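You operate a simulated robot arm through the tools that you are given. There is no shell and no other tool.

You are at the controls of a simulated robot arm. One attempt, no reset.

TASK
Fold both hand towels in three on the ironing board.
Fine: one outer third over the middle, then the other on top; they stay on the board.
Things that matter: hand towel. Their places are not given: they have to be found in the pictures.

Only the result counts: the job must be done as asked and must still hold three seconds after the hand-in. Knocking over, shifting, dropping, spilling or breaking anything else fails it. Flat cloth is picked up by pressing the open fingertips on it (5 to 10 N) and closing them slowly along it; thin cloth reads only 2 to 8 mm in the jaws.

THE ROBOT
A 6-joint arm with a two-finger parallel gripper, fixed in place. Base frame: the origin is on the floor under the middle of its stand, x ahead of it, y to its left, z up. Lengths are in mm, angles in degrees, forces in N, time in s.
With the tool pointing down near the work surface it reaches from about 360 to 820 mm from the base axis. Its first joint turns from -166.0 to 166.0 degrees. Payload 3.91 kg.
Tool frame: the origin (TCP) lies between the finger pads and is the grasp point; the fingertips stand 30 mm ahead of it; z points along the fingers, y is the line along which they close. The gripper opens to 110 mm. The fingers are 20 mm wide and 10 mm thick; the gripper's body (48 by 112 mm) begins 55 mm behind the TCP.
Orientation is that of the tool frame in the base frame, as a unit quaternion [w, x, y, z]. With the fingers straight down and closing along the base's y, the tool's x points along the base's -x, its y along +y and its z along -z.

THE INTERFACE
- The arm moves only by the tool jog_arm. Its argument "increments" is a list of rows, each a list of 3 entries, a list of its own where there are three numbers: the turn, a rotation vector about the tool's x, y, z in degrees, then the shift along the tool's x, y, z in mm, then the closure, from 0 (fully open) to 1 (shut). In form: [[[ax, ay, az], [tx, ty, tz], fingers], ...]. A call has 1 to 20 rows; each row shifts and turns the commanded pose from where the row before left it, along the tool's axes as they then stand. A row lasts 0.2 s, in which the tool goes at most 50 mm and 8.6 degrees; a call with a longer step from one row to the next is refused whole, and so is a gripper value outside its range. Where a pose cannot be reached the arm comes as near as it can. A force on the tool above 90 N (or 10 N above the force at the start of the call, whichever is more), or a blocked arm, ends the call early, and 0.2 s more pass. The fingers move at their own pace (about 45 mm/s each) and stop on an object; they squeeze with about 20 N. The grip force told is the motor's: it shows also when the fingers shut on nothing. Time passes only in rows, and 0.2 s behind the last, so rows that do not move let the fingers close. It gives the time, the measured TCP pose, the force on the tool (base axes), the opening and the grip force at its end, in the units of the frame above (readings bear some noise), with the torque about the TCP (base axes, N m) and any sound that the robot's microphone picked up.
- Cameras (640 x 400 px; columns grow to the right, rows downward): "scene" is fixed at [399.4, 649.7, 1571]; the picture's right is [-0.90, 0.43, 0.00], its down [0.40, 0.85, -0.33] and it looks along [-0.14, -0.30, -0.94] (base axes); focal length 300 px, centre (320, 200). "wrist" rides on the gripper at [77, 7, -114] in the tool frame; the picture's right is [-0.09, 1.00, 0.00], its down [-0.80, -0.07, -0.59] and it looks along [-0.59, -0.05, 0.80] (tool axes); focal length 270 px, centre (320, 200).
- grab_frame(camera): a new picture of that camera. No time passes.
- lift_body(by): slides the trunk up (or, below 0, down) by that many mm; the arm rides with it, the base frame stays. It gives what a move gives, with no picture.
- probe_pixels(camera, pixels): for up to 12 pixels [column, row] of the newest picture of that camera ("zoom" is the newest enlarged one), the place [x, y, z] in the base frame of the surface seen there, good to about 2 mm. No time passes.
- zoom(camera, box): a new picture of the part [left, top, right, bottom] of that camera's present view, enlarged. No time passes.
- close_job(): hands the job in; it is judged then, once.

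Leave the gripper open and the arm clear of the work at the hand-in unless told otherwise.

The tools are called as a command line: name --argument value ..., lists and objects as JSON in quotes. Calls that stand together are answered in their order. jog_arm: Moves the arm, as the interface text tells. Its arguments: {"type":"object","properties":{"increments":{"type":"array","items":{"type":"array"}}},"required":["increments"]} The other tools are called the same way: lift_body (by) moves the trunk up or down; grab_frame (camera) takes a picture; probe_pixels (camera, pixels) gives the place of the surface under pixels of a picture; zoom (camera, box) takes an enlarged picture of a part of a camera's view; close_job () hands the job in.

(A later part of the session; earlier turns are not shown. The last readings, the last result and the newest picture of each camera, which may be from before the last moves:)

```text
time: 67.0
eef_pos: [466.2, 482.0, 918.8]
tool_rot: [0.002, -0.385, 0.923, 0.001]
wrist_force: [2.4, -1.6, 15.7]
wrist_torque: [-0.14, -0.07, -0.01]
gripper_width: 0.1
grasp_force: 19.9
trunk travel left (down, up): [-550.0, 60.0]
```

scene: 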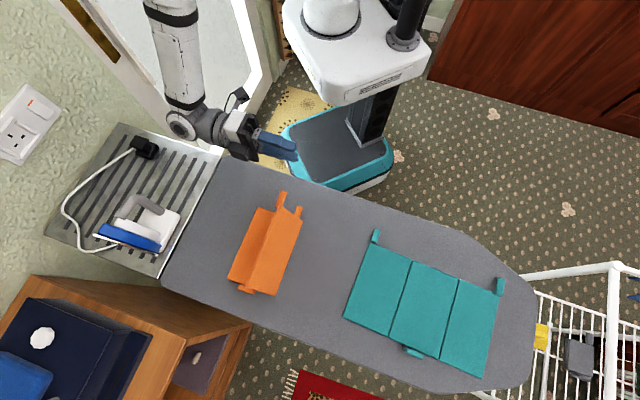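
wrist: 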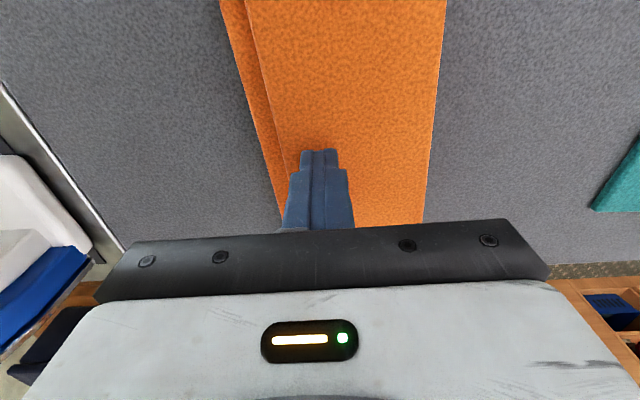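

It is pressed flat (15.7 N). I'll rise clear and check the orange towel.

jog_arm --increments '[[[0, 0, 0], [0, 0, -10], 1], [[0, 0, 0], [0, 0, -30], 1], [[0, 0, 0], [0, 0, -40], 1], [[0, 0, 0], [0, 0, -40], 1], [[0, 0, 0], [40, 20, 0], 0.5], [[0, 0, 0], [40, 20, 0], 0.5], [[0, 0, 0], [40, 20, 0], 0.5], [[0, 0, 0], [40, 20, 0], 0.5], [[0, 0, 0], [30, 20, 0], 0.5], [[0, 0, 0], [0, 0, 0], 0.5]]'

grab_frame --camera "scene"

zoom --camera "scene" --box '[210, 180, 330, 300]'

probe_pixels --camera "zoom" --pixels '[[310, 120], [400, 150], [250, 250], [330, 250], [220, 340], [330, 370], [290, 120], [205, 335], [325, 75], [425, 105], [265, 375], [420, 140]]'

```text
time: 69.2
eef_pos: [259.0, 416.3, 1035.6]
tool_rot: [0.0, -0.385, 0.923, 0.0]
wrist_force: [-0.3, 0.4, 0.2]
wrist_torque: [0.02, 0.0, 0.02]
gripper_width: 55.0
grasp_force: 0.1
trunk travel left (down, up): [-550.0, 60.0]
```

```text
taken
```

scene: 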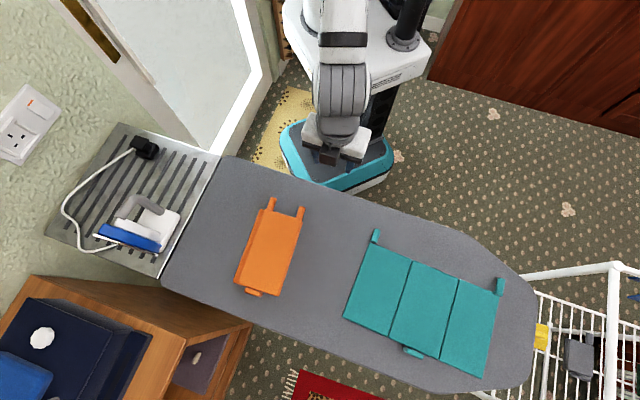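

```text
3.33 times, centred on (270, 240) of scene
```

zoom: 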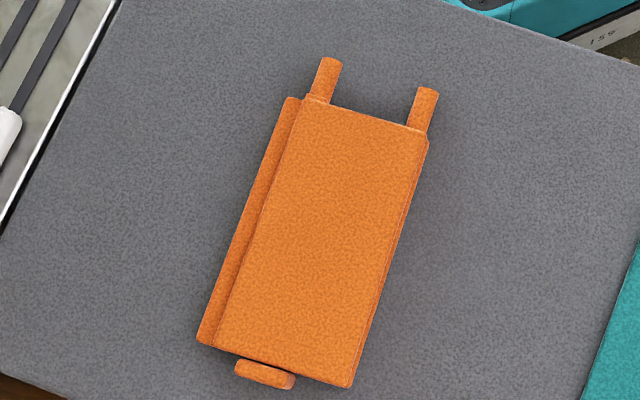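

```text
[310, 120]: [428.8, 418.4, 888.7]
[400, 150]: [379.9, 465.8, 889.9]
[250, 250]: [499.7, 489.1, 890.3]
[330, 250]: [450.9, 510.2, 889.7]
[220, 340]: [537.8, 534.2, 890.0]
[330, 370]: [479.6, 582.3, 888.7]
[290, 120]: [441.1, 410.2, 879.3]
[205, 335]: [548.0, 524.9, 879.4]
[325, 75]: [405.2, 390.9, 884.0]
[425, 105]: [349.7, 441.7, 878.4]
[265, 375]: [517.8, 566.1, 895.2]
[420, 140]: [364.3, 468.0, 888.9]
```

The orange towel is folded in three and flat (top z≈889). Now the teal towel: I'll measure its left bar, creases and right bar.

zoom --camera "scene" --box '[352, 218, 416, 258]'

probe_pixels --camera "scene" --pixels '[[412, 262], [405, 285], [398, 310], [391, 334], [457, 281], [451, 305], [445, 330], [440, 357], [380, 300], [430, 310], [470, 330], [437, 222]]'

```text
10.00 times, centred on (384, 238) of scene
```

zoom: 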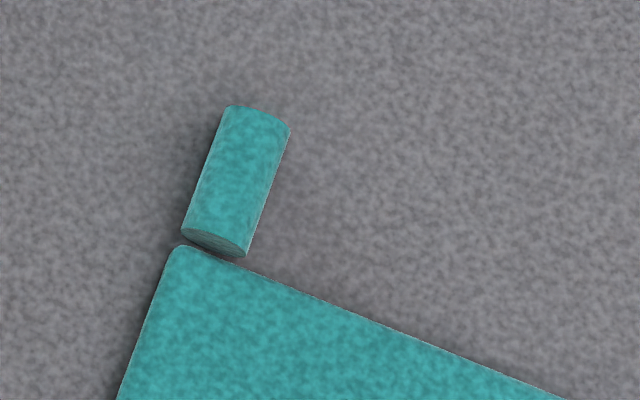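

```text
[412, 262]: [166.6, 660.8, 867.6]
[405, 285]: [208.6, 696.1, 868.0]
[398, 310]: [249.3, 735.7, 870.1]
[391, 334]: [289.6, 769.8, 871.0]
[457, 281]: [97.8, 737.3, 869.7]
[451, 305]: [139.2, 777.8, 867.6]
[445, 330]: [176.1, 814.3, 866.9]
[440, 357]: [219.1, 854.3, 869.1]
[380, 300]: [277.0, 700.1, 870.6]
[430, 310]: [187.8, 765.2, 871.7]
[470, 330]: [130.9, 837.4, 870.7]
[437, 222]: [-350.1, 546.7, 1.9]
```

I'll probe the teal left bar, near edge and board rim in these enlargements.

probe_pixels --camera "zoom" --pixels '[[258, 118], [236, 180], [218, 228], [215, 170], [265, 180], [190, 228], [180, 250], [165, 280], [140, 340], [300, 290], [450, 350], [550, 390]]'

zoom --camera "scene" --box '[468, 268, 532, 308]'

```text
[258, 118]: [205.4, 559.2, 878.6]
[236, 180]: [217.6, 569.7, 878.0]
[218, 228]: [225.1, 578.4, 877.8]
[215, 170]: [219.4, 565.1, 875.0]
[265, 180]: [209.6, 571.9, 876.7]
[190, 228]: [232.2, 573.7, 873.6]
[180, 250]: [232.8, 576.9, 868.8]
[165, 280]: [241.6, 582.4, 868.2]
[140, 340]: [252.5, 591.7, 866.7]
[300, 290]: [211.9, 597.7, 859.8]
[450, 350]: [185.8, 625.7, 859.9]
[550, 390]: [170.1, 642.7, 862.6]
```

```text
10.00 times, centred on (500, 288) of scene
```

zoom: 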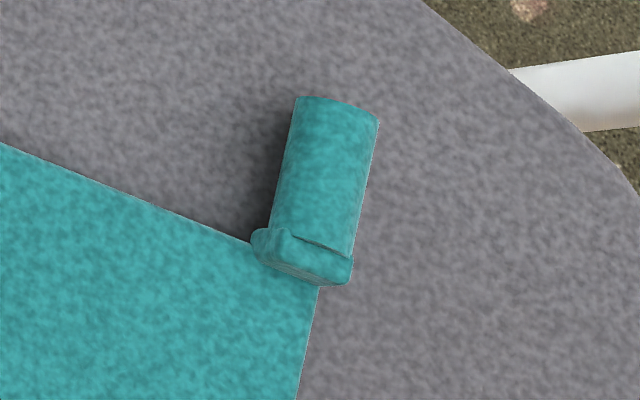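

probe_pixels --camera "zoom" --pixels '[[340, 105], [325, 160], [312, 215], [290, 170], [360, 180], [290, 250], [335, 260], [100, 180], [230, 235], [315, 310], [305, 370], [500, 150]]'

```text
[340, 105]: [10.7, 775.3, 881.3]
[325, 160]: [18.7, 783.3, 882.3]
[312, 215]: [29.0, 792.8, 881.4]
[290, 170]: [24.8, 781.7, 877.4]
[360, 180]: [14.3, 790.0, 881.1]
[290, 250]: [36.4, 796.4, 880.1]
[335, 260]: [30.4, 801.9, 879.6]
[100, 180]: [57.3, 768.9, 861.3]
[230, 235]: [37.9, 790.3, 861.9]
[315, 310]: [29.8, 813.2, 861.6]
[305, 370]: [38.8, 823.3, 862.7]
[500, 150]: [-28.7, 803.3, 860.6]
```

Teal geometry: left bar centre ≈(215.5, 569, 870), right bar ≈(19.5, 784, 874), long axis at 132.7°. The teal towel is far out, so first I'll test in free air whether the arm can reach the critical tilted pose. I'll adjust the yaw by 2.5° and tilt the tool 90° about x here, high above the board.

jog_arm --increments '[[[0, 0, 2.5], [0, 0, 0], 0.5], [[8.2, 0, 0], [0, 0, 0], 0.5], [[8.2, 0, 0], [0, 0, 0], 0.5], [[8.2, 0, 0], [0, 0, 0], 0.5], [[8.2, 0, 0], [0, 0, 0], 0.5], [[8.2, 0, 0], [0, 0, 0], 0.5], [[8.2, 0, 0], [0, 0, 0], 0.5], [[8.2, 0, 0], [0, 0, 0], 0.5], [[8.2, 0, 0], [0, 0, 0], 0.5], [[8.2, 0, 0], [0, 0, 0], 0.5], [[8.2, 0, 0], [0, 0, 0], 0.5], [[8.0, 0, 0], [0, 0, 0], 0.5], [[0, 0, 0], [0, 0, 0], 0.5]]'

grab_frame --camera "scene"

```text
time: 72.0
eef_pos: [260.0, 416.2, 1038.0]
tool_rot: [-0.257, 0.257, -0.658, 0.66]
wrist_force: [1.0, 0.5, -0.3]
wrist_torque: [-0.01, 0.05, 0.03]
gripper_width: 55.4
grasp_force: 0.1
trunk travel left (down, up): [-550.0, 60.0]
```

```text
taken
```

scene: 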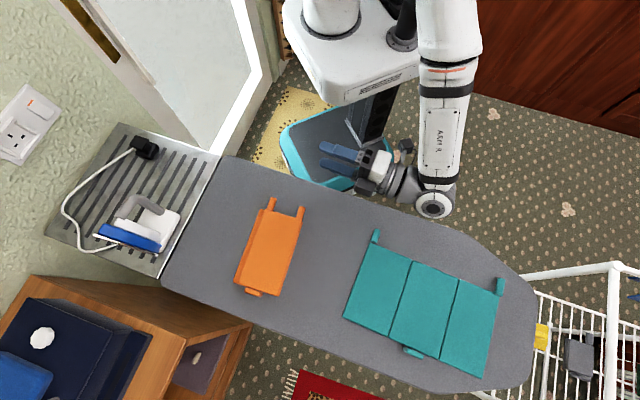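

Now the level translation to the test pose above the teal towel (TCP about (112, 680), z≈1000).

jog_arm --increments '[[[0, 0, 0], [-8.8, 4.5, -36.7], 0.5], [[0, 0, 0], [-8.8, 4.5, -36.7], 0.5], [[0, 0, 0], [-8.8, 4.5, -36.7], 0.5], [[0, 0, 0], [-8.8, 4.5, -36.7], 0.5], [[0, 0, 0], [-8.8, 4.5, -36.7], 0.5], [[0, 0, 0], [-8.8, 4.5, -36.7], 0.5], [[0, 0, 0], [-8.8, 4.5, -36.7], 0.5], [[0, 0, 0], [-8.8, 4.5, -36.7], 0.5], [[0, 0, 0], [0, 0, 0], 0.5]]'

grab_frame --camera "scene"

```text
time: 74.0
eef_pos: [192.8, 485.9, 945.8]
tool_rot: [0.259, -0.261, 0.66, -0.655]
wrist_force: [0.7, 0.4, 0.9]
wrist_torque: [-0.02, 0.0, 0.02]
gripper_width: 54.9
grasp_force: 0.0
out of reach, approached as far as the arm can: row 2, 3, 4, 5, 6, 7, 8
trunk travel left (down, up): [-550.0, 60.0]
```

```text
taken
```

scene: 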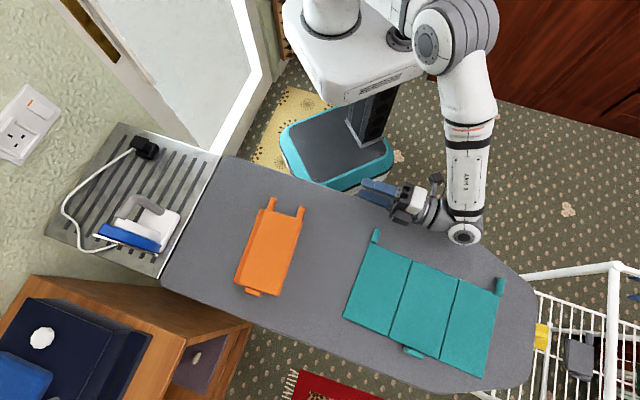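

At this trunk height the tilted pose is out of reach (it stopped at (193, 486)). The shoulder seems to sit high; I'll probe the heights of the robot's shoulder and elbow to decide how far to lower the trunk.

probe_pixels --camera "scene" --pixels '[[335, 10], [350, 60], [320, 45], [400, 40], [430, 45], [475, 30], [470, 110], [465, 150], [463, 235], [360, 80], [395, 15], [405, 5]]'

```text
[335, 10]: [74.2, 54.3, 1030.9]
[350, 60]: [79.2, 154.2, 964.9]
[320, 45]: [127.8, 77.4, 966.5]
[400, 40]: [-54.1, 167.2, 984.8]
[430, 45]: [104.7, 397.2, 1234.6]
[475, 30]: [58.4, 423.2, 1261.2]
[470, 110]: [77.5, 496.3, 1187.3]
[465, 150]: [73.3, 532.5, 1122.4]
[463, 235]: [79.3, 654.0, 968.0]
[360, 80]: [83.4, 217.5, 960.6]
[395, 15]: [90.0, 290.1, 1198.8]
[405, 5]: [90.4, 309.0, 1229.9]
```

The wrist's bend limit blocks pointing back toward the robot so far out, so for the teal towel I'll use smaller tilts with regrips in between (the crease holds by friction). First I'll find out where the commanded pose stands now, with one small back-turn.

jog_arm --increments '[[[-4, 0, 0], [0, 0, 0], 0.5], [[0, 0, 0], [0, 0, 0], 0.5]]'

```text
time: 74.6
eef_pos: [194.3, 487.7, 945.9]
tool_rot: [0.248, -0.266, 0.682, -0.635]
wrist_force: [-1.0, 0.3, 0.8]
wrist_torque: [0.01, 0.02, 0.03]
gripper_width: 54.9
grasp_force: 0.0
trunk travel left (down, up): [-550.0, 60.0]
```

The command continues from the actual pose. I'll rise 80 mm and turn the tool back to straight down.

jog_arm --increments '[[[0, 0, 0], [0, -40, 0], 0.5], [[0, 0, 0], [0, -40, 0], 0.5], [[-8, 0, 0], [0, 0, 0], 0.6], [[-8, 0, 0], [0, 0, 0], 0.6], [[-8, 0, 0], [0, 0, 0], 0.6], [[-8, 0, 0], [0, 0, 0], 0.6], [[-8, 0, 0], [0, 0, 0], 0.6], [[-8, 0, 0], [0, 0, 0], 0.6], [[-8, 0, 0], [0, 0, 0], 0.6], [[-8, 0, 0], [0, 0, 0], 0.6], [[-8, 0, 0], [0, 0, 0], 0.6], [[-8, 0, 0], [0, 0, 0], 0.6], [[-6, 0, 0], [0, 0, 0], 0.6], [[0, 0, 0], [0, 0, 0], 0.6]]'

```text
time: 77.6
eef_pos: [198.1, 485.4, 1026.1]
tool_rot: [0.0, -0.364, 0.931, 0.0]
wrist_force: [-0.1, -0.1, 0.1]
wrist_torque: [-0.02, 0.03, 0.04]
gripper_width: 43.9
grasp_force: 0.0
trunk travel left (down, up): [-550.0, 60.0]
```

The tool is straight down, with its axes along the teal towel. I'll move above the teal left bar (about (216, 566)) and down to z≈925.

jog_arm --increments '[[[0, 0, 0], [-22.4, 15.7, 0], 0.5], [[0, 0, 0], [-22.4, 15.7, 0], 0.5], [[0, 0, 0], [-22.5, 15.8, 0], 0.5], [[0, 0, 0], [0, 0, 25], 0.5], [[0, 0, 0], [0, 0, 25], 0.5], [[0, 0, 0], [0, 0, 25], 0.5], [[0, 0, 0], [0, 0, 25], 0.5], [[0, 0, 0], [0, 0, 0], 0.5]]'

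grab_frame --camera "wrist"

grab_frame --camera "scene"

```text
time: 79.4
eef_pos: [216.1, 567.0, 928.0]
tool_rot: [0.0, -0.364, 0.931, -0.001]
wrist_force: [-0.3, 0.0, 0.0]
wrist_torque: [0.03, 0.0, 0.03]
gripper_width: 55.0
grasp_force: 0.0
trunk travel left (down, up): [-550.0, 60.0]
```

```text
taken
```

wrist: 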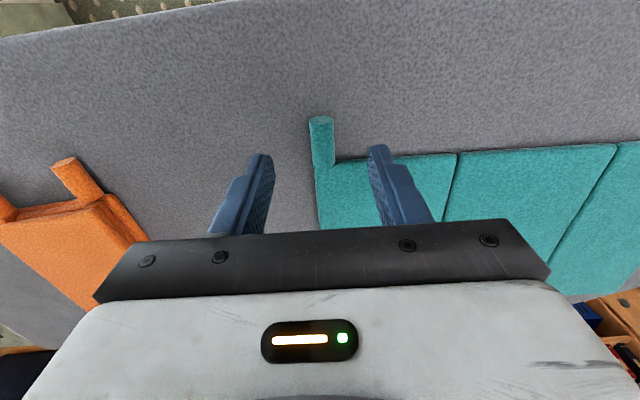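

```text
taken
```

scene: 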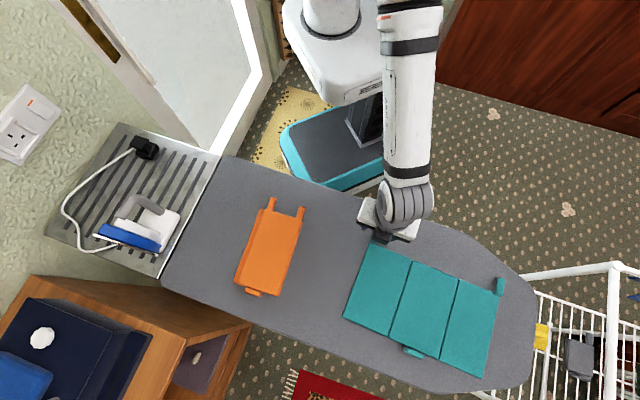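

The bar sits at (323, 142), within 2 mm of the jaw's middle. I'll correct by (2, 1.5) mm and descend 35 mm in steps.

jog_arm --increments '[[[0, 0, 0], [2, 1.5, 9], 0.5], [[0, 0, 0], [0, 0, 9], 0.5], [[0, 0, 0], [0, 0, 7], 0.5], [[0, 0, 0], [0, 0, 5], 0.5], [[0, 0, 0], [0, 0, 0], 0.5]]'

zoom --camera "wrist" --box '[240, 100, 400, 240]'

```text
time: 80.6
eef_pos: [213.2, 567.3, 897.4]
tool_rot: [0.0, -0.364, 0.931, 0.0]
wrist_force: [-0.7, -0.6, -0.7]
wrist_torque: [0.03, -0.01, 0.01]
gripper_width: 55.0
grasp_force: 0.0
trunk travel left (down, up): [-550.0, 60.0]
```

```text
2.86 times, centred on (320, 170) of wrist
```

zoom: 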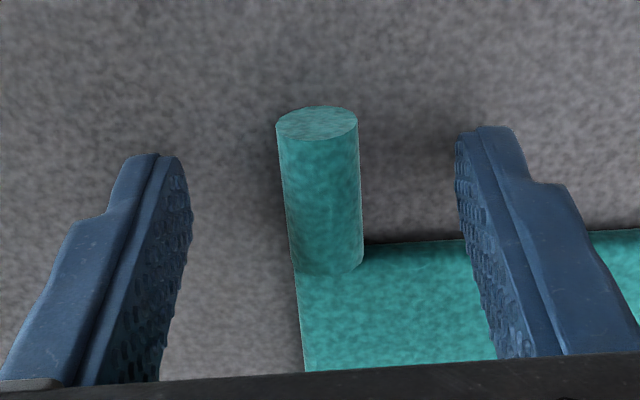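

Centred. I'll go down 4 mm more and close slowly.

jog_arm --increments '[[[0, 0, 0], [0, 0, 2], 0.5], [[0, 0, 0], [0, 0, 2], 0.5], [[0, 0, 0], [0, 0, 0], 0.62], [[0, 0, 0], [0, 0, 0], 0.72], [[0, 0, 0], [0, 0, 0], 0.8], [[0, 0, 0], [0, 0, 0], 0.88], [[0, 0, 0], [0, 0, 0], 1], [[0, 0, 0], [0, 0, 0], 1]]'

zoom --camera "wrist" --box '[240, 100, 400, 240]'

```text
time: 82.4
eef_pos: [213.1, 566.4, 892.5]
tool_rot: [0.001, -0.364, 0.931, 0.0]
wrist_force: [0.4, -0.5, -0.2]
wrist_torque: [0.0, -0.01, -0.22]
gripper_width: 15.7
grasp_force: 19.8
trunk travel left (down, up): [-550.0, 60.0]
```

```text
2.86 times, centred on (320, 170) of wrist
```

zoom: 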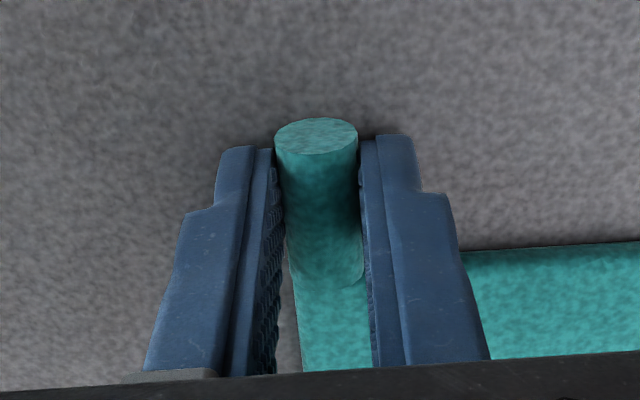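

The bar is held at 15.7 mm. I'll swing the panel with the tool turning along, 3 rows of 6° first.

jog_arm --increments '[[[6, 0, 0], [0, 2.9, -10.1], 1], [[6, 0, 0], [0, 2.9, -10.1], 1], [[6, 0, 0], [0, 2.9, -10.1], 1], [[0, 0, 0], [0, 0, 0], 1]]'

zoom --camera "scene" --box '[330, 210, 530, 390]'

```text
time: 83.4
eef_pos: [205.3, 575.0, 921.4]
tool_rot: [0.056, -0.359, 0.92, -0.146]
wrist_force: [0.6, 0.7, 0.0]
wrist_torque: [0.04, -0.06, -0.05]
gripper_width: 15.2
grasp_force: 19.9
trunk travel left (down, up): [-550.0, 60.0]
```

```text
2.22 times, centred on (430, 300) of scene
```

zoom: 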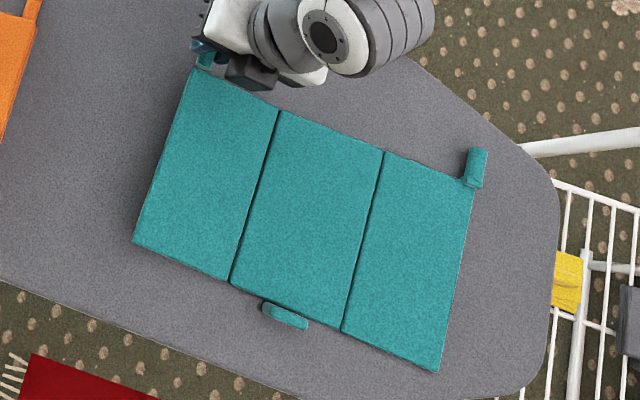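

It follows cleanly. 5 more rows, to about 48°.

jog_arm --increments '[[[6, 0, 0], [0, 2.9, -10.1], 1], [[6, 0, 0], [0, 2.9, -10.1], 1], [[6, 0, 0], [0, 2.9, -10.1], 1], [[6, 0, 0], [0, 2.9, -10.1], 1], [[6, 0, 0], [0, 2.9, -10.1], 1], [[0, 0, 0], [0, 0, 0], 1]]'

```text
time: 84.8
eef_pos: [180.5, 601.7, 958.0]
tool_rot: [0.148, -0.332, 0.851, -0.38]
wrist_force: [0.0, 0.0, -0.4]
wrist_torque: [0.03, -0.05, 0.02]
gripper_width: 15.6
grasp_force: 19.6
trunk travel left (down, up): [-550.0, 60.0]
```

No load, all reached. 2 more rows, to 60°.

jog_arm --increments '[[[6, 0, 0], [0, 2.9, -10.1], 1], [[6, 0, 0], [0, 2.9, -10.1], 1], [[0, 0, 0], [0, 0, 0], 1]]'

zoom --camera "scene" --box '[330, 210, 530, 390]'

zoom --camera "wrist" --box '[240, 100, 400, 240]'

```text
time: 85.6
eef_pos: [167.1, 616.6, 965.2]
tool_rot: [0.183, -0.315, 0.806, -0.466]
wrist_force: [1.8, 0.2, 0.6]
wrist_torque: [0.02, 0.01, -0.1]
gripper_width: 15.4
grasp_force: 20.3
trunk travel left (down, up): [-550.0, 60.0]
```

```text
2.22 times, centred on (430, 300) of scene
```

zoom: 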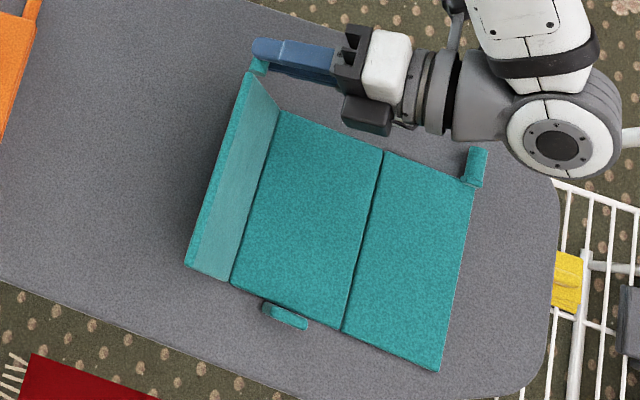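

```text
2.86 times, centred on (320, 170) of wrist
```

zoom: 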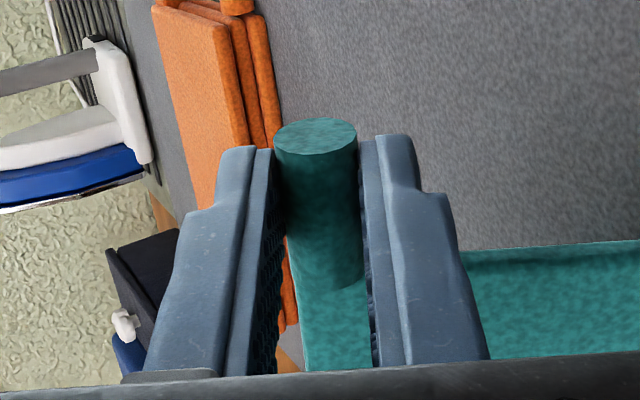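

It stands at 60° with the towel unmoved. Now the regrip: I'll open by about 1 mm, so the bar is only caged, and turn the tool back 24° about the bar's axis, then look.

jog_arm --increments '[[[0, 0, 0], [0, 0, 0], 0.855], [[0, 0, 0], [0, 0, 0], 0.845], [[-8, 0, 0], [0, -3.13, 0.22], 0.845], [[-8, 0, 0], [0, -3.13, 0.22], 0.845], [[-8, 0, 0], [0, -3.13, 0.22], 0.845], [[0, 0, 0], [0, 0, 0], 0.845]]'

zoom --camera "scene" --box '[330, 210, 530, 390]'

zoom --camera "wrist" --box '[240, 100, 400, 240]'

```text
time: 87.0
eef_pos: [169.7, 611.0, 971.3]
tool_rot: [0.112, -0.346, 0.886, -0.286]
wrist_force: [0.7, -2.0, 2.0]
wrist_torque: [-0.06, -0.05, -0.07]
gripper_width: 18.6
grasp_force: 2.0
trunk travel left (down, up): [-550.0, 60.0]
```

```text
2.22 times, centred on (430, 300) of scene
```

zoom: 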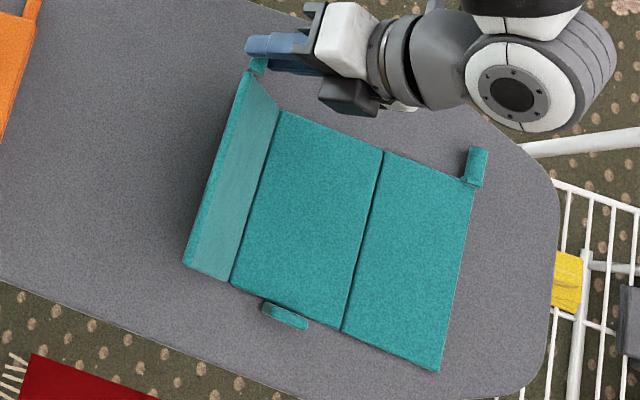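

```text
2.86 times, centred on (320, 170) of wrist
```

zoom: 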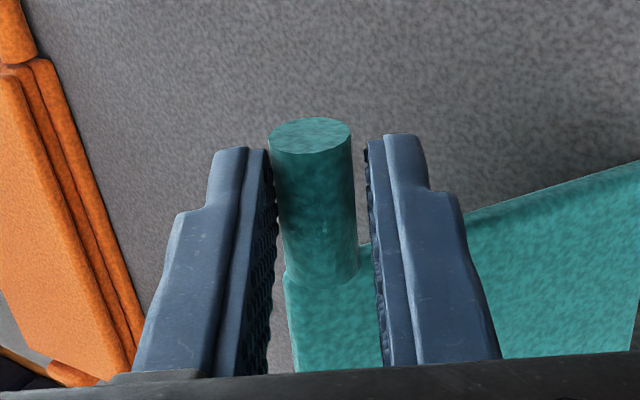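

The panel holds by itself at 60°. I'll continue turning the tool back 32° more (to about 4°), centring by 1 mm, and then regrip.

jog_arm --increments '[[[-8, 0, 0], [0, -4.1, 0.22], 0.845], [[-8, 0, 0], [0, -3.13, 0.22], 0.845], [[-8, 0, 0], [0, -3.13, 0.22], 0.845], [[-8, 0, 0], [0, -3.13, 0.22], 0.845], [[0, 0, 0], [0, 0, 0], 0.845], [[0, 0, 0], [0, 0, 0], 0.845]]'

zoom --camera "wrist" --box '[240, 100, 400, 240]'

zoom --camera "scene" --box '[330, 210, 530, 390]'

```text
time: 88.4
eef_pos: [176.9, 602.3, 976.5]
tool_rot: [0.012, -0.363, 0.931, -0.033]
wrist_force: [0.7, -0.9, 0.9]
wrist_torque: [-0.01, -0.01, -0.02]
gripper_width: 17.1
grasp_force: 0.1
trunk travel left (down, up): [-550.0, 60.0]
```

```text
2.86 times, centred on (320, 170) of wrist
```

zoom: 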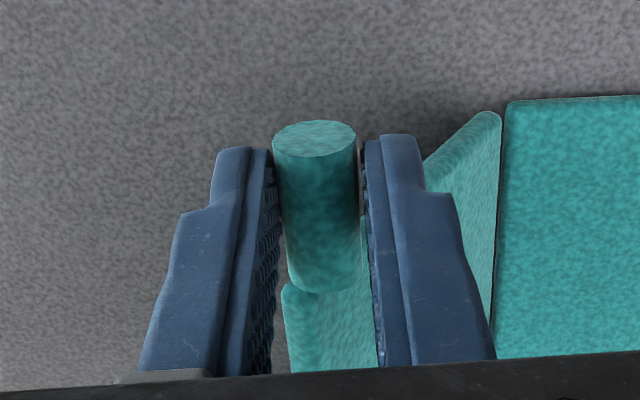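

```text
2.22 times, centred on (430, 300) of scene
```

zoom: 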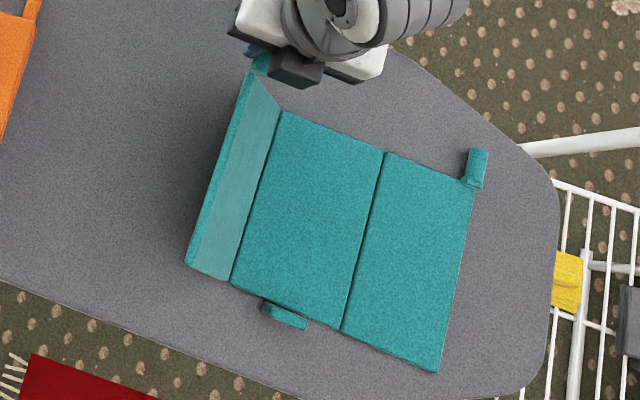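

Caged and unloaded at about 4° tilt. I'll turn back another 24° (to −20°) for more range, then grip firmly.

jog_arm --increments '[[[-8, 0, 0], [0, -3.13, 0.22], 0.845], [[-8, 0, 0], [0, -3.13, 0.22], 0.845], [[-8, 0, 0], [0, -3.13, 0.22], 0.845], [[0, 0, 0], [0, 0, 0], 0.9], [[0, 0, 0], [0, 0, 0], 1], [[0, 0, 0], [0, 0, 0], 1]]'

zoom --camera "wrist" --box '[240, 100, 400, 240]'

zoom --camera "scene" --box '[330, 210, 530, 390]'

```text
time: 89.8
eef_pos: [186.7, 596.2, 974.4]
tool_rot: [-0.063, -0.358, 0.917, 0.162]
wrist_force: [0.8, 0.3, -0.4]
wrist_torque: [0.02, -0.04, -0.12]
gripper_width: 15.6
grasp_force: 20.0
trunk travel left (down, up): [-550.0, 60.0]
```

```text
2.86 times, centred on (320, 170) of wrist
```

zoom: 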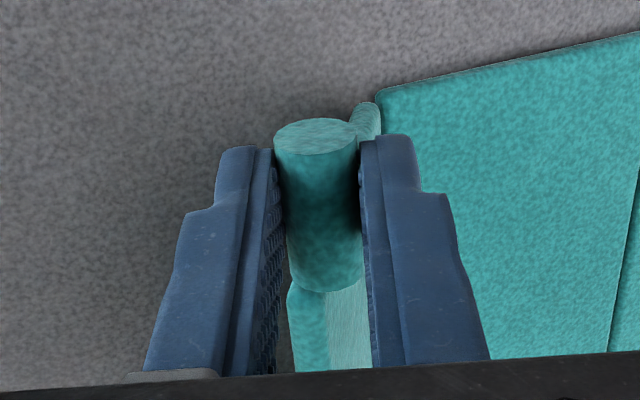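

```text
2.22 times, centred on (430, 300) of scene
```

zoom: 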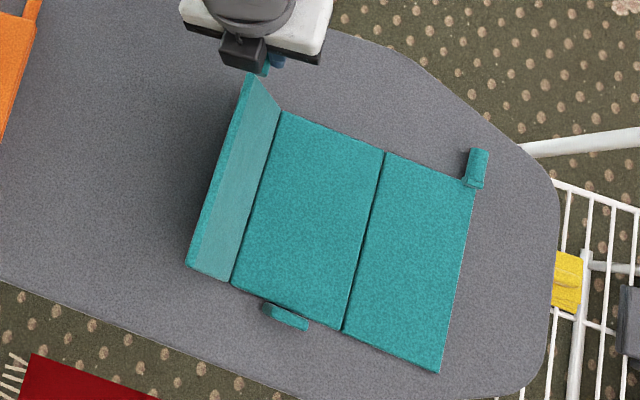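

Regripped with the tool at −20° while the panel is at 60°. Now swinging on: 5 rows of 6° about the crease, to about 90°.

jog_arm --increments '[[[6, 0, 0], [0, 12.5, -1.2], 1], [[6, 0, 0], [0, 12.5, -1.2], 1], [[6, 0, 0], [0, 12.5, -1.2], 1], [[6, 0, 0], [0, 12.5, -1.2], 1], [[6, 0, 0], [0, 12.5, -1.2], 1], [[0, 0, 0], [0, 0, 0], 1]]'

zoom --camera "scene" --box '[330, 210, 530, 390]'

```text
time: 91.2
eef_pos: [144.5, 640.8, 990.0]
tool_rot: [0.032, -0.363, 0.928, -0.081]
wrist_force: [0.7, -0.4, 0.1]
wrist_torque: [0.05, -0.1, -0.05]
gripper_width: 15.5
grasp_force: 20.2
trunk travel left (down, up): [-550.0, 60.0]
```

```text
2.22 times, centred on (430, 300) of scene
```

zoom: 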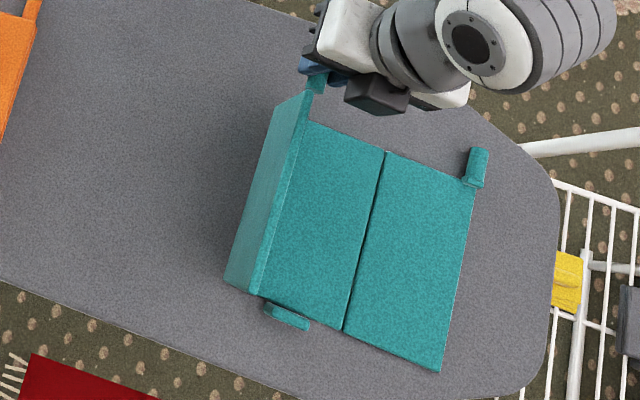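

Upright with no load. 3 more rows, to about 108°.

jog_arm --increments '[[[6, 0, 0], [0, 12.5, -1.2], 1], [[6, 0, 0], [0, 12.5, -1.2], 1], [[6, 0, 0], [0, 12.5, -1.2], 1], [[0, 0, 0], [0, 0, 0], 1]]'

```text
time: 92.2
eef_pos: [119.6, 667.6, 984.6]
tool_rot: [0.089, -0.353, 0.904, -0.225]
wrist_force: [0.5, -0.7, 0.3]
wrist_torque: [0.0, -0.07, -0.05]
gripper_width: 15.6
grasp_force: 20.0
trunk travel left (down, up): [-550.0, 60.0]
```

Still no load and within reach. 3 more rows, to about 126°.

jog_arm --increments '[[[6, 0, 0], [0, 12.5, -1.2], 1], [[6, 0, 0], [0, 12.5, -1.2], 1], [[6, 0, 0], [0, 12.5, -1.2], 1], [[0, 0, 0], [0, 0, 0], 1]]'

zoom --camera "scene" --box '[330, 210, 530, 390]'

zoom --camera "wrist" --box '[240, 100, 400, 240]'

```text
time: 93.2
eef_pos: [98.2, 660.8, 966.1]
tool_rot: [0.143, -0.334, 0.858, -0.364]
wrist_force: [-2.6, 6.4, 13.9]
wrist_torque: [0.1, -0.47, 0.22]
gripper_width: 15.5
grasp_force: 19.8
out of reach, approached as far as the arm can: row 2, 3
trunk travel left (down, up): [-550.0, 60.0]
```

```text
2.22 times, centred on (430, 300) of scene
```

zoom: 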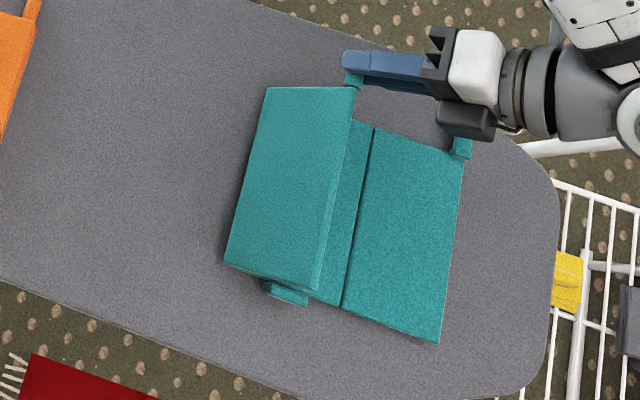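

```text
2.86 times, centred on (320, 170) of wrist
```

zoom: 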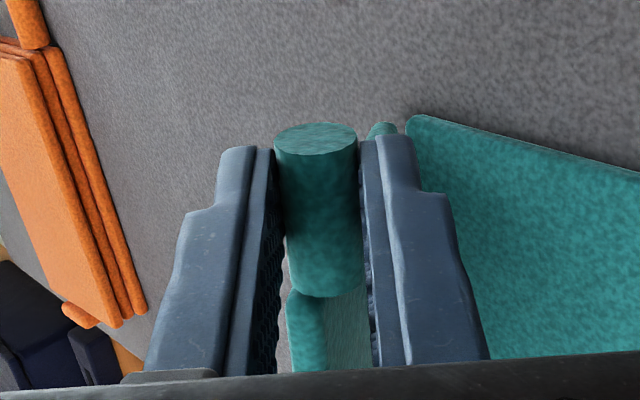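

The last rows ran out of reach and pulled the whole towel about 30 mm toward the robot, though the panel is now well over (about 125°) and everything is still on the board. I'll open the jaws a little to release the strain and look.

jog_arm --increments '[[[0, 0, 0], [0, 0, 0], 0.84], [[0, 0, 0], [0, 0, 0], 0.8], [[0, 0, 0], [0, 0, 0], 0.76], [[0, 0, 0], [0, 0, 0], 0.76]]'

zoom --camera "scene" --box '[330, 210, 530, 390]'

zoom --camera "wrist" --box '[240, 100, 400, 240]'

```text
time: 94.2
eef_pos: [97.4, 661.7, 964.5]
tool_rot: [0.143, -0.335, 0.857, -0.365]
wrist_force: [0.0, 0.7, 0.1]
wrist_torque: [0.04, -0.01, 0.0]
gripper_width: 26.7
grasp_force: 0.1
trunk travel left (down, up): [-550.0, 60.0]
```

```text
2.22 times, centred on (430, 300) of scene
```

zoom: 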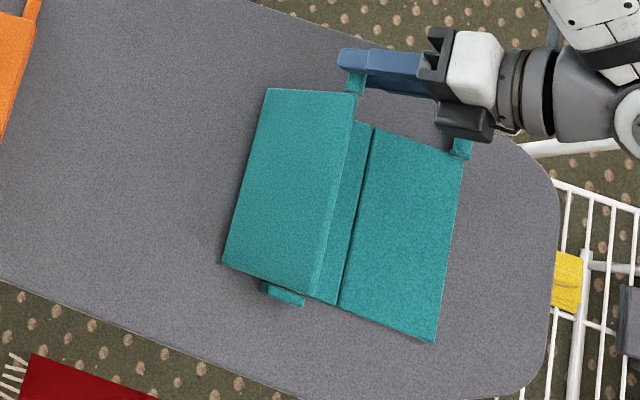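

```text
2.86 times, centred on (320, 170) of wrist
```

zoom: 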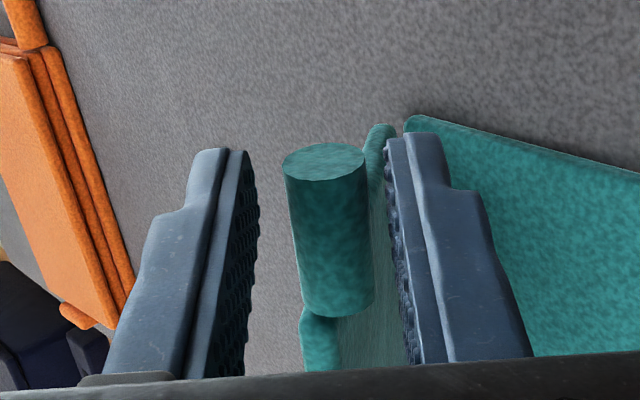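

Released cleanly; the panel stays leaning. I'll withdraw along tool x and rise.

jog_arm --increments '[[[0, 0, 0], [8, 0, 0], 0.76], [[0, 0, 0], [12, 0, 0], 0.76], [[0, 0, 0], [20, 0, 0], 0.76], [[0, 0, 0], [20, 0, 0], 0.76], [[0, 0, 0], [10, -14, -14], 0.76], [[0, 0, 0], [0, -21, -21], 0.76], [[0, 0, 0], [0, -21, -21], 0.76], [[0, 0, 0], [0, 0, 0], 0.76]]'

grab_frame --camera "scene"

```text
time: 96.0
eef_pos: [45.4, 616.8, 1044.2]
tool_rot: [0.143, -0.335, 0.857, -0.364]
wrist_force: [-0.5, 0.0, 0.0]
wrist_torque: [0.03, -0.02, -0.02]
gripper_width: 26.5
grasp_force: 0.0
trunk travel left (down, up): [-550.0, 60.0]
```

```text
taken
```

scene: 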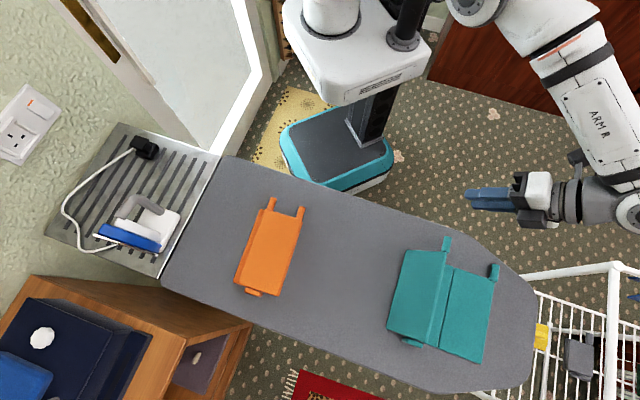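

Clear of it. I'll turn the tool back to straight down with the fingers closed, and measure the teal panel's new place.

jog_arm --increments '[[[-7.7, 0, 0], [0, 0, 0], 1], [[-7.7, 0, 0], [0, 0, 0], 1], [[-7.7, 0, 0], [0, 0, 0], 1], [[-7.7, 0, 0], [0, 0, 0], 1], [[-7.7, 0, 0], [0, 0, 0], 1], [[-7.5, 0, 0], [0, 0, 0], 1], [[0, 0, 0], [0, 0, 0], 1]]'

zoom --camera "scene" --box '[370, 225, 530, 375]'

probe_pixels --camera "zoom" --pixels '[[150, 130], [210, 130], [270, 135], [130, 220], [200, 220], [260, 220], [100, 290], [170, 310], [235, 320], [320, 160], [400, 200], [490, 120]]'

```text
time: 97.6
eef_pos: [46.5, 616.0, 1043.8]
tool_rot: [-0.001, -0.364, 0.931, 0.0]
wrist_force: [0.4, 0.9, -0.3]
wrist_torque: [0.0, 0.01, 0.0]
gripper_width: 0.1
grasp_force: 19.8
trunk travel left (down, up): [-550.0, 60.0]
```

```text
2.67 times, centred on (450, 300) of scene
```

zoom: 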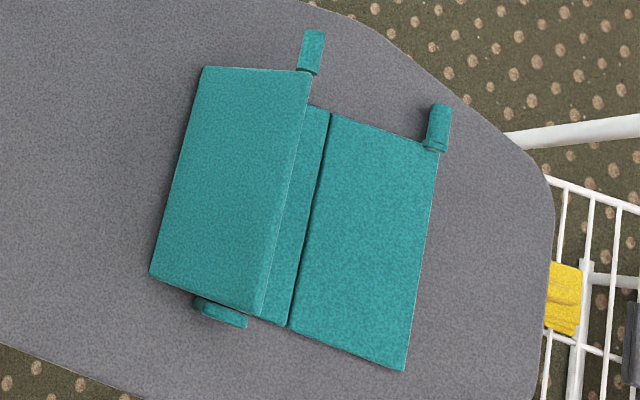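

```text
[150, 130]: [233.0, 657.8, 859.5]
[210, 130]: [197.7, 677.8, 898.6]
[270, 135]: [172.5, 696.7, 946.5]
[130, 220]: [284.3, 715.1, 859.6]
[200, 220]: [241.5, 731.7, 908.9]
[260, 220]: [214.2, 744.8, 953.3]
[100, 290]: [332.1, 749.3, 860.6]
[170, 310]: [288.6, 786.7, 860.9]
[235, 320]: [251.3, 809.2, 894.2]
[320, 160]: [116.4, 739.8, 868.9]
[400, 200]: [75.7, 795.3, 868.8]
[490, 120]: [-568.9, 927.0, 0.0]
```

The left third leans at about 123° over the middle. I'll probe its upper edge and the right crease for the new alignment.

probe_pixels --camera "zoom" --pixels '[[302, 85], [285, 190], [265, 300], [295, 130], [275, 245], [330, 118], [318, 180], [305, 245], [292, 318], [435, 160], [425, 260], [407, 360]]'

probe_pixels --camera "zoom" --pixels '[[310, 40], [305, 65], [440, 110], [435, 130], [430, 148], [440, 90], [470, 120], [150, 275], [255, 312], [200, 70], [320, 110], [380, 60]]'

```text
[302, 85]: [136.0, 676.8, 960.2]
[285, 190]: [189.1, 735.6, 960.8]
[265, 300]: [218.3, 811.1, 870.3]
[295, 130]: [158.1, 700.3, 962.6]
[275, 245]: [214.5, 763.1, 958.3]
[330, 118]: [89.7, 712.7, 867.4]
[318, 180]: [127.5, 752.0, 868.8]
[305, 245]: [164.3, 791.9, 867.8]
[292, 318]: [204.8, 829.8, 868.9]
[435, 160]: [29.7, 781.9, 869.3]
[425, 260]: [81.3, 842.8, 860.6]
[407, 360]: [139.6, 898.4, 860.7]
```

```text
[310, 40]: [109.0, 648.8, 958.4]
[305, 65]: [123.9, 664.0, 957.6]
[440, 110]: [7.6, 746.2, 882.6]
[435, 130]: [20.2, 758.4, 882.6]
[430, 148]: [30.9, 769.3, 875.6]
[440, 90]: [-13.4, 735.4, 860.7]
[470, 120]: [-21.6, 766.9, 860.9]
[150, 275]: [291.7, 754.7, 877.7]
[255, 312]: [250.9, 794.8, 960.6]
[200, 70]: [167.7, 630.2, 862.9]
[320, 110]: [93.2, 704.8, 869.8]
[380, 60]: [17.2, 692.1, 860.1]
```

The towel is now turned to about 44.7°. I'll adjust the yaw by −2° and move the closed fingers above the panel near its upper edge, at about (194, 731).

jog_arm --increments '[[[0, 0, -2], [0, 0, 0], 1], [[0, 0, 0], [-31, -3.7, 0], 1], [[0, 0, 0], [-31, -3.7, 0], 1], [[0, 0, 0], [-31, -3.7, 0], 1], [[0, 0, 0], [-31, -3.7, 0], 1], [[0, 0, 0], [-31, -3.7, 0], 1], [[0, 0, 0], [-31, -3.7, 0], 1], [[0, 0, 0], [0, 0, 0], 1]]'

grab_frame --camera "wrist"

grab_frame --camera "scene"

```text
time: 99.4
eef_pos: [192.1, 729.3, 1043.1]
tool_rot: [0.0, -0.38, 0.925, 0.0]
wrist_force: [-0.2, -0.4, -0.2]
wrist_torque: [0.02, 0.01, 0.01]
gripper_width: 0.0
grasp_force: 19.7
trunk travel left (down, up): [-550.0, 60.0]
```

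```text
taken
```

wrist: 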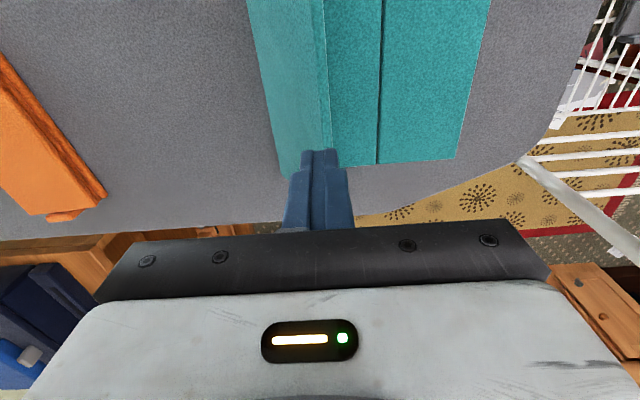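

```text
taken
```

scene: 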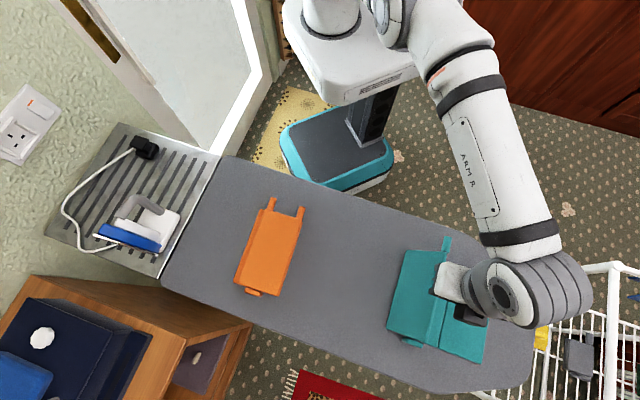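

The tips are placed near the upper edge. Before pressing down I'll check the clearance between the wrist and the white rack on the right.

probe_pixels --camera "scene" --pixels '[[605, 268], [560, 272], [545, 335], [580, 355], [615, 300], [545, 290], [575, 280], [500, 290], [520, 270], [530, 320], [600, 330], [540, 250]]'

```text
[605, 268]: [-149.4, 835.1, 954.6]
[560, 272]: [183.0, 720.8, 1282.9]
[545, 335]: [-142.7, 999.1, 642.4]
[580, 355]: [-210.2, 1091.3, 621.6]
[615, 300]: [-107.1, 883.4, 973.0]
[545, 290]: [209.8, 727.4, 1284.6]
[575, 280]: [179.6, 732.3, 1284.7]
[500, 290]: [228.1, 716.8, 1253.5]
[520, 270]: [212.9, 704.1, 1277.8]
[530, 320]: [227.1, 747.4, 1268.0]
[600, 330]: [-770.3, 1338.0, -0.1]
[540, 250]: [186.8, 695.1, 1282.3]
```

The rack is some 300 mm away from the wrist, so all clear. I'll press the panel down along the arc as with the orange one.

jog_arm --increments '[[[0, 0, 0], [0, 0, 30], 1], [[0, 0, 0], [0, 0, 20], 1], [[0, 0, 0], [0, 3, 12], 1], [[0, 0, 0], [0, 5, 12], 1], [[0, 0, 0], [0, 6, 12], 1], [[0, 0, 0], [0, 6, 12], 1], [[0, 0, 0], [0, 5, 10], 1], [[0, 0, 0], [0, 4, 8], 1], [[0, 0, 0], [0, 0, 5], 1], [[0, 0, 0], [0, 0, 0], 1]]'

grab_frame --camera "wrist"

zoom --camera "scene" --box '[370, 225, 530, 375]'

```text
time: 101.6
eef_pos: [170.9, 753.0, 922.7]
tool_rot: [0.001, -0.38, 0.925, 0.0]
wrist_force: [-0.6, -0.9, 0.1]
wrist_torque: [0.0, 0.04, -0.03]
gripper_width: 0.0
grasp_force: 19.7
trunk travel left (down, up): [-550.0, 60.0]
```

```text
taken
```

wrist: 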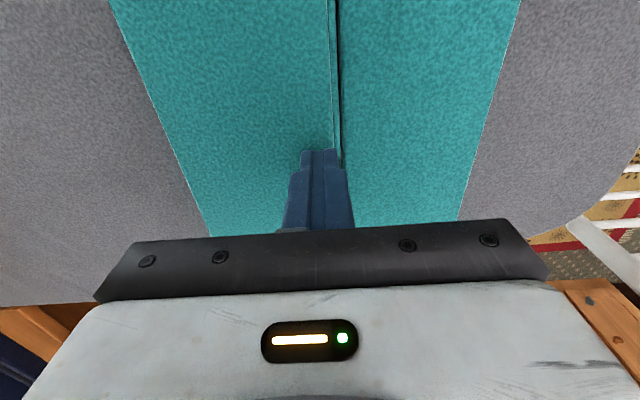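

```text
2.67 times, centred on (450, 300) of scene
```

zoom: 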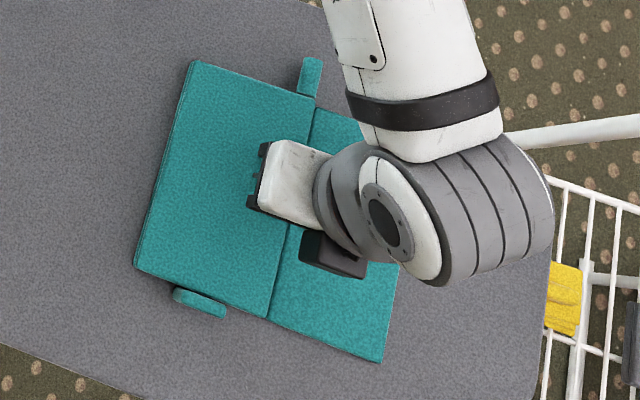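

The left third is down on the middle. A gentle press: 14 mm more in decreasing steps.

jog_arm --increments '[[[0, 0, 0], [0, 0, 5], 1], [[0, 0, 0], [0, 0, 4], 1], [[0, 0, 0], [0, 0, 2], 1], [[0, 0, 0], [0, 0, 1.5], 1], [[0, 0, 0], [0, 0, 1.5], 1], [[0, 0, 0], [0, 0, 0], 1]]'

```text
time: 103.0
eef_pos: [173.4, 751.5, 908.4]
tool_rot: [-0.001, -0.38, 0.925, 0.0]
wrist_force: [0.0, -0.7, -0.2]
wrist_torque: [0.01, -0.01, 0.01]
gripper_width: 0.0
grasp_force: 20.2
trunk travel left (down, up): [-550.0, 60.0]
```

jog_arm --increments '[[[0, 0, 0], [0, 0, 1], 1], [[0, 0, 0], [0, 0, 1], 1], [[0, 0, 0], [0, 0, 0], 1]]'

```text
time: 103.8
eef_pos: [174.0, 751.2, 907.9]
tool_rot: [0.001, -0.38, 0.925, 0.001]
wrist_force: [-0.2, 0.4, 4.8]
wrist_torque: [0.0, 0.04, -0.02]
gripper_width: 0.2
grasp_force: 20.0
trunk travel left (down, up): [-550.0, 60.0]
```

Pressed flat (4.8 N at tip z≈878). I'll rise, back off toward the robot, and measure the right third.

jog_arm --increments '[[[0, 0, 0], [0, 0, -10], 1], [[0, 0, 0], [0, 0, -30], 1], [[0, 0, 0], [0, 0, -40], 1], [[0, 0, 0], [0, 0, -40], 1], [[0, 0, 0], [40, 0, 0], 0.64], [[0, 0, 0], [40, 0, 0], 0.64], [[0, 0, 0], [40, 0, 0], 0.64], [[0, 0, 0], [40, 0, 0], 0.64], [[0, 0, 0], [40, 0, 0], 0.64], [[0, 0, 0], [0, 0, 0], 0.64]]'

zoom --camera "scene" --box '[370, 225, 530, 375]'

probe_pixels --camera "zoom" --pixels '[[200, 100], [280, 110], [150, 250], [230, 280], [320, 115], [305, 170], [290, 240], [272, 310], [350, 160], [400, 200], [330, 330], [380, 350]]'

```text
time: 106.0
eef_pos: [30.0, 610.3, 1027.0]
tool_rot: [0.0, -0.38, 0.925, 0.0]
wrist_force: [-0.7, 0.2, 0.4]
wrist_torque: [-0.03, -0.04, -0.02]
gripper_width: 39.5
grasp_force: 0.1
trunk travel left (down, up): [-550.0, 60.0]
```

```text
2.67 times, centred on (450, 300) of scene
```

zoom: 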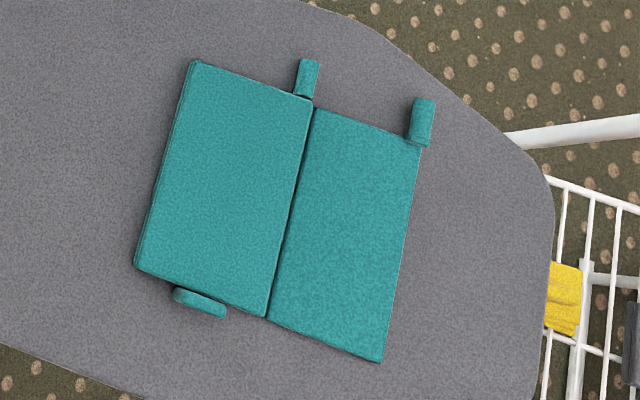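

```text
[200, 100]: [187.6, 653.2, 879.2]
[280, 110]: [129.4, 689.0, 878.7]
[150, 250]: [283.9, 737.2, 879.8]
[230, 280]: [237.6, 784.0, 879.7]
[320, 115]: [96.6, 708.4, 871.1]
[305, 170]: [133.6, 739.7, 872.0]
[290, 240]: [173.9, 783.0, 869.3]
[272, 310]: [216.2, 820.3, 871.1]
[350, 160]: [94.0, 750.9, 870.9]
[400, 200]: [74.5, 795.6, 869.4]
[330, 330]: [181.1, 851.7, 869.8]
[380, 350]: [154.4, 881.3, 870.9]
```

The teal left third lies flat (z≈879). Now a close measurement of the right bar and right crease.

zoom --camera "scene" --box '[440, 250, 504, 290]'

```text
10.00 times, centred on (472, 270) of scene
```

zoom: 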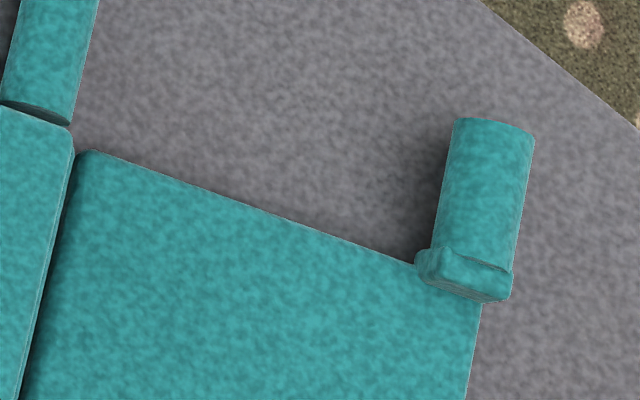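

probe_pixels --camera "zoom" --pixels '[[493, 128], [485, 190], [476, 250], [455, 180], [515, 190], [445, 280], [490, 290], [70, 165], [50, 240], [30, 350], [250, 215], [400, 262]]'

```text
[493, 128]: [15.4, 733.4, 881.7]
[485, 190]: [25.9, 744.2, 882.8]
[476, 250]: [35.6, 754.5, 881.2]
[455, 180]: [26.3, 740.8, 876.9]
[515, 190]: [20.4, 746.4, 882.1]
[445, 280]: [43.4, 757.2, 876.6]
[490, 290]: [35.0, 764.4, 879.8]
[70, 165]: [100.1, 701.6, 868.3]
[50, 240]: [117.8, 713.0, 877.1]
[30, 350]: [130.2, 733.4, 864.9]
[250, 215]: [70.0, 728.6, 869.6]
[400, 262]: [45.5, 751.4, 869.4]
```

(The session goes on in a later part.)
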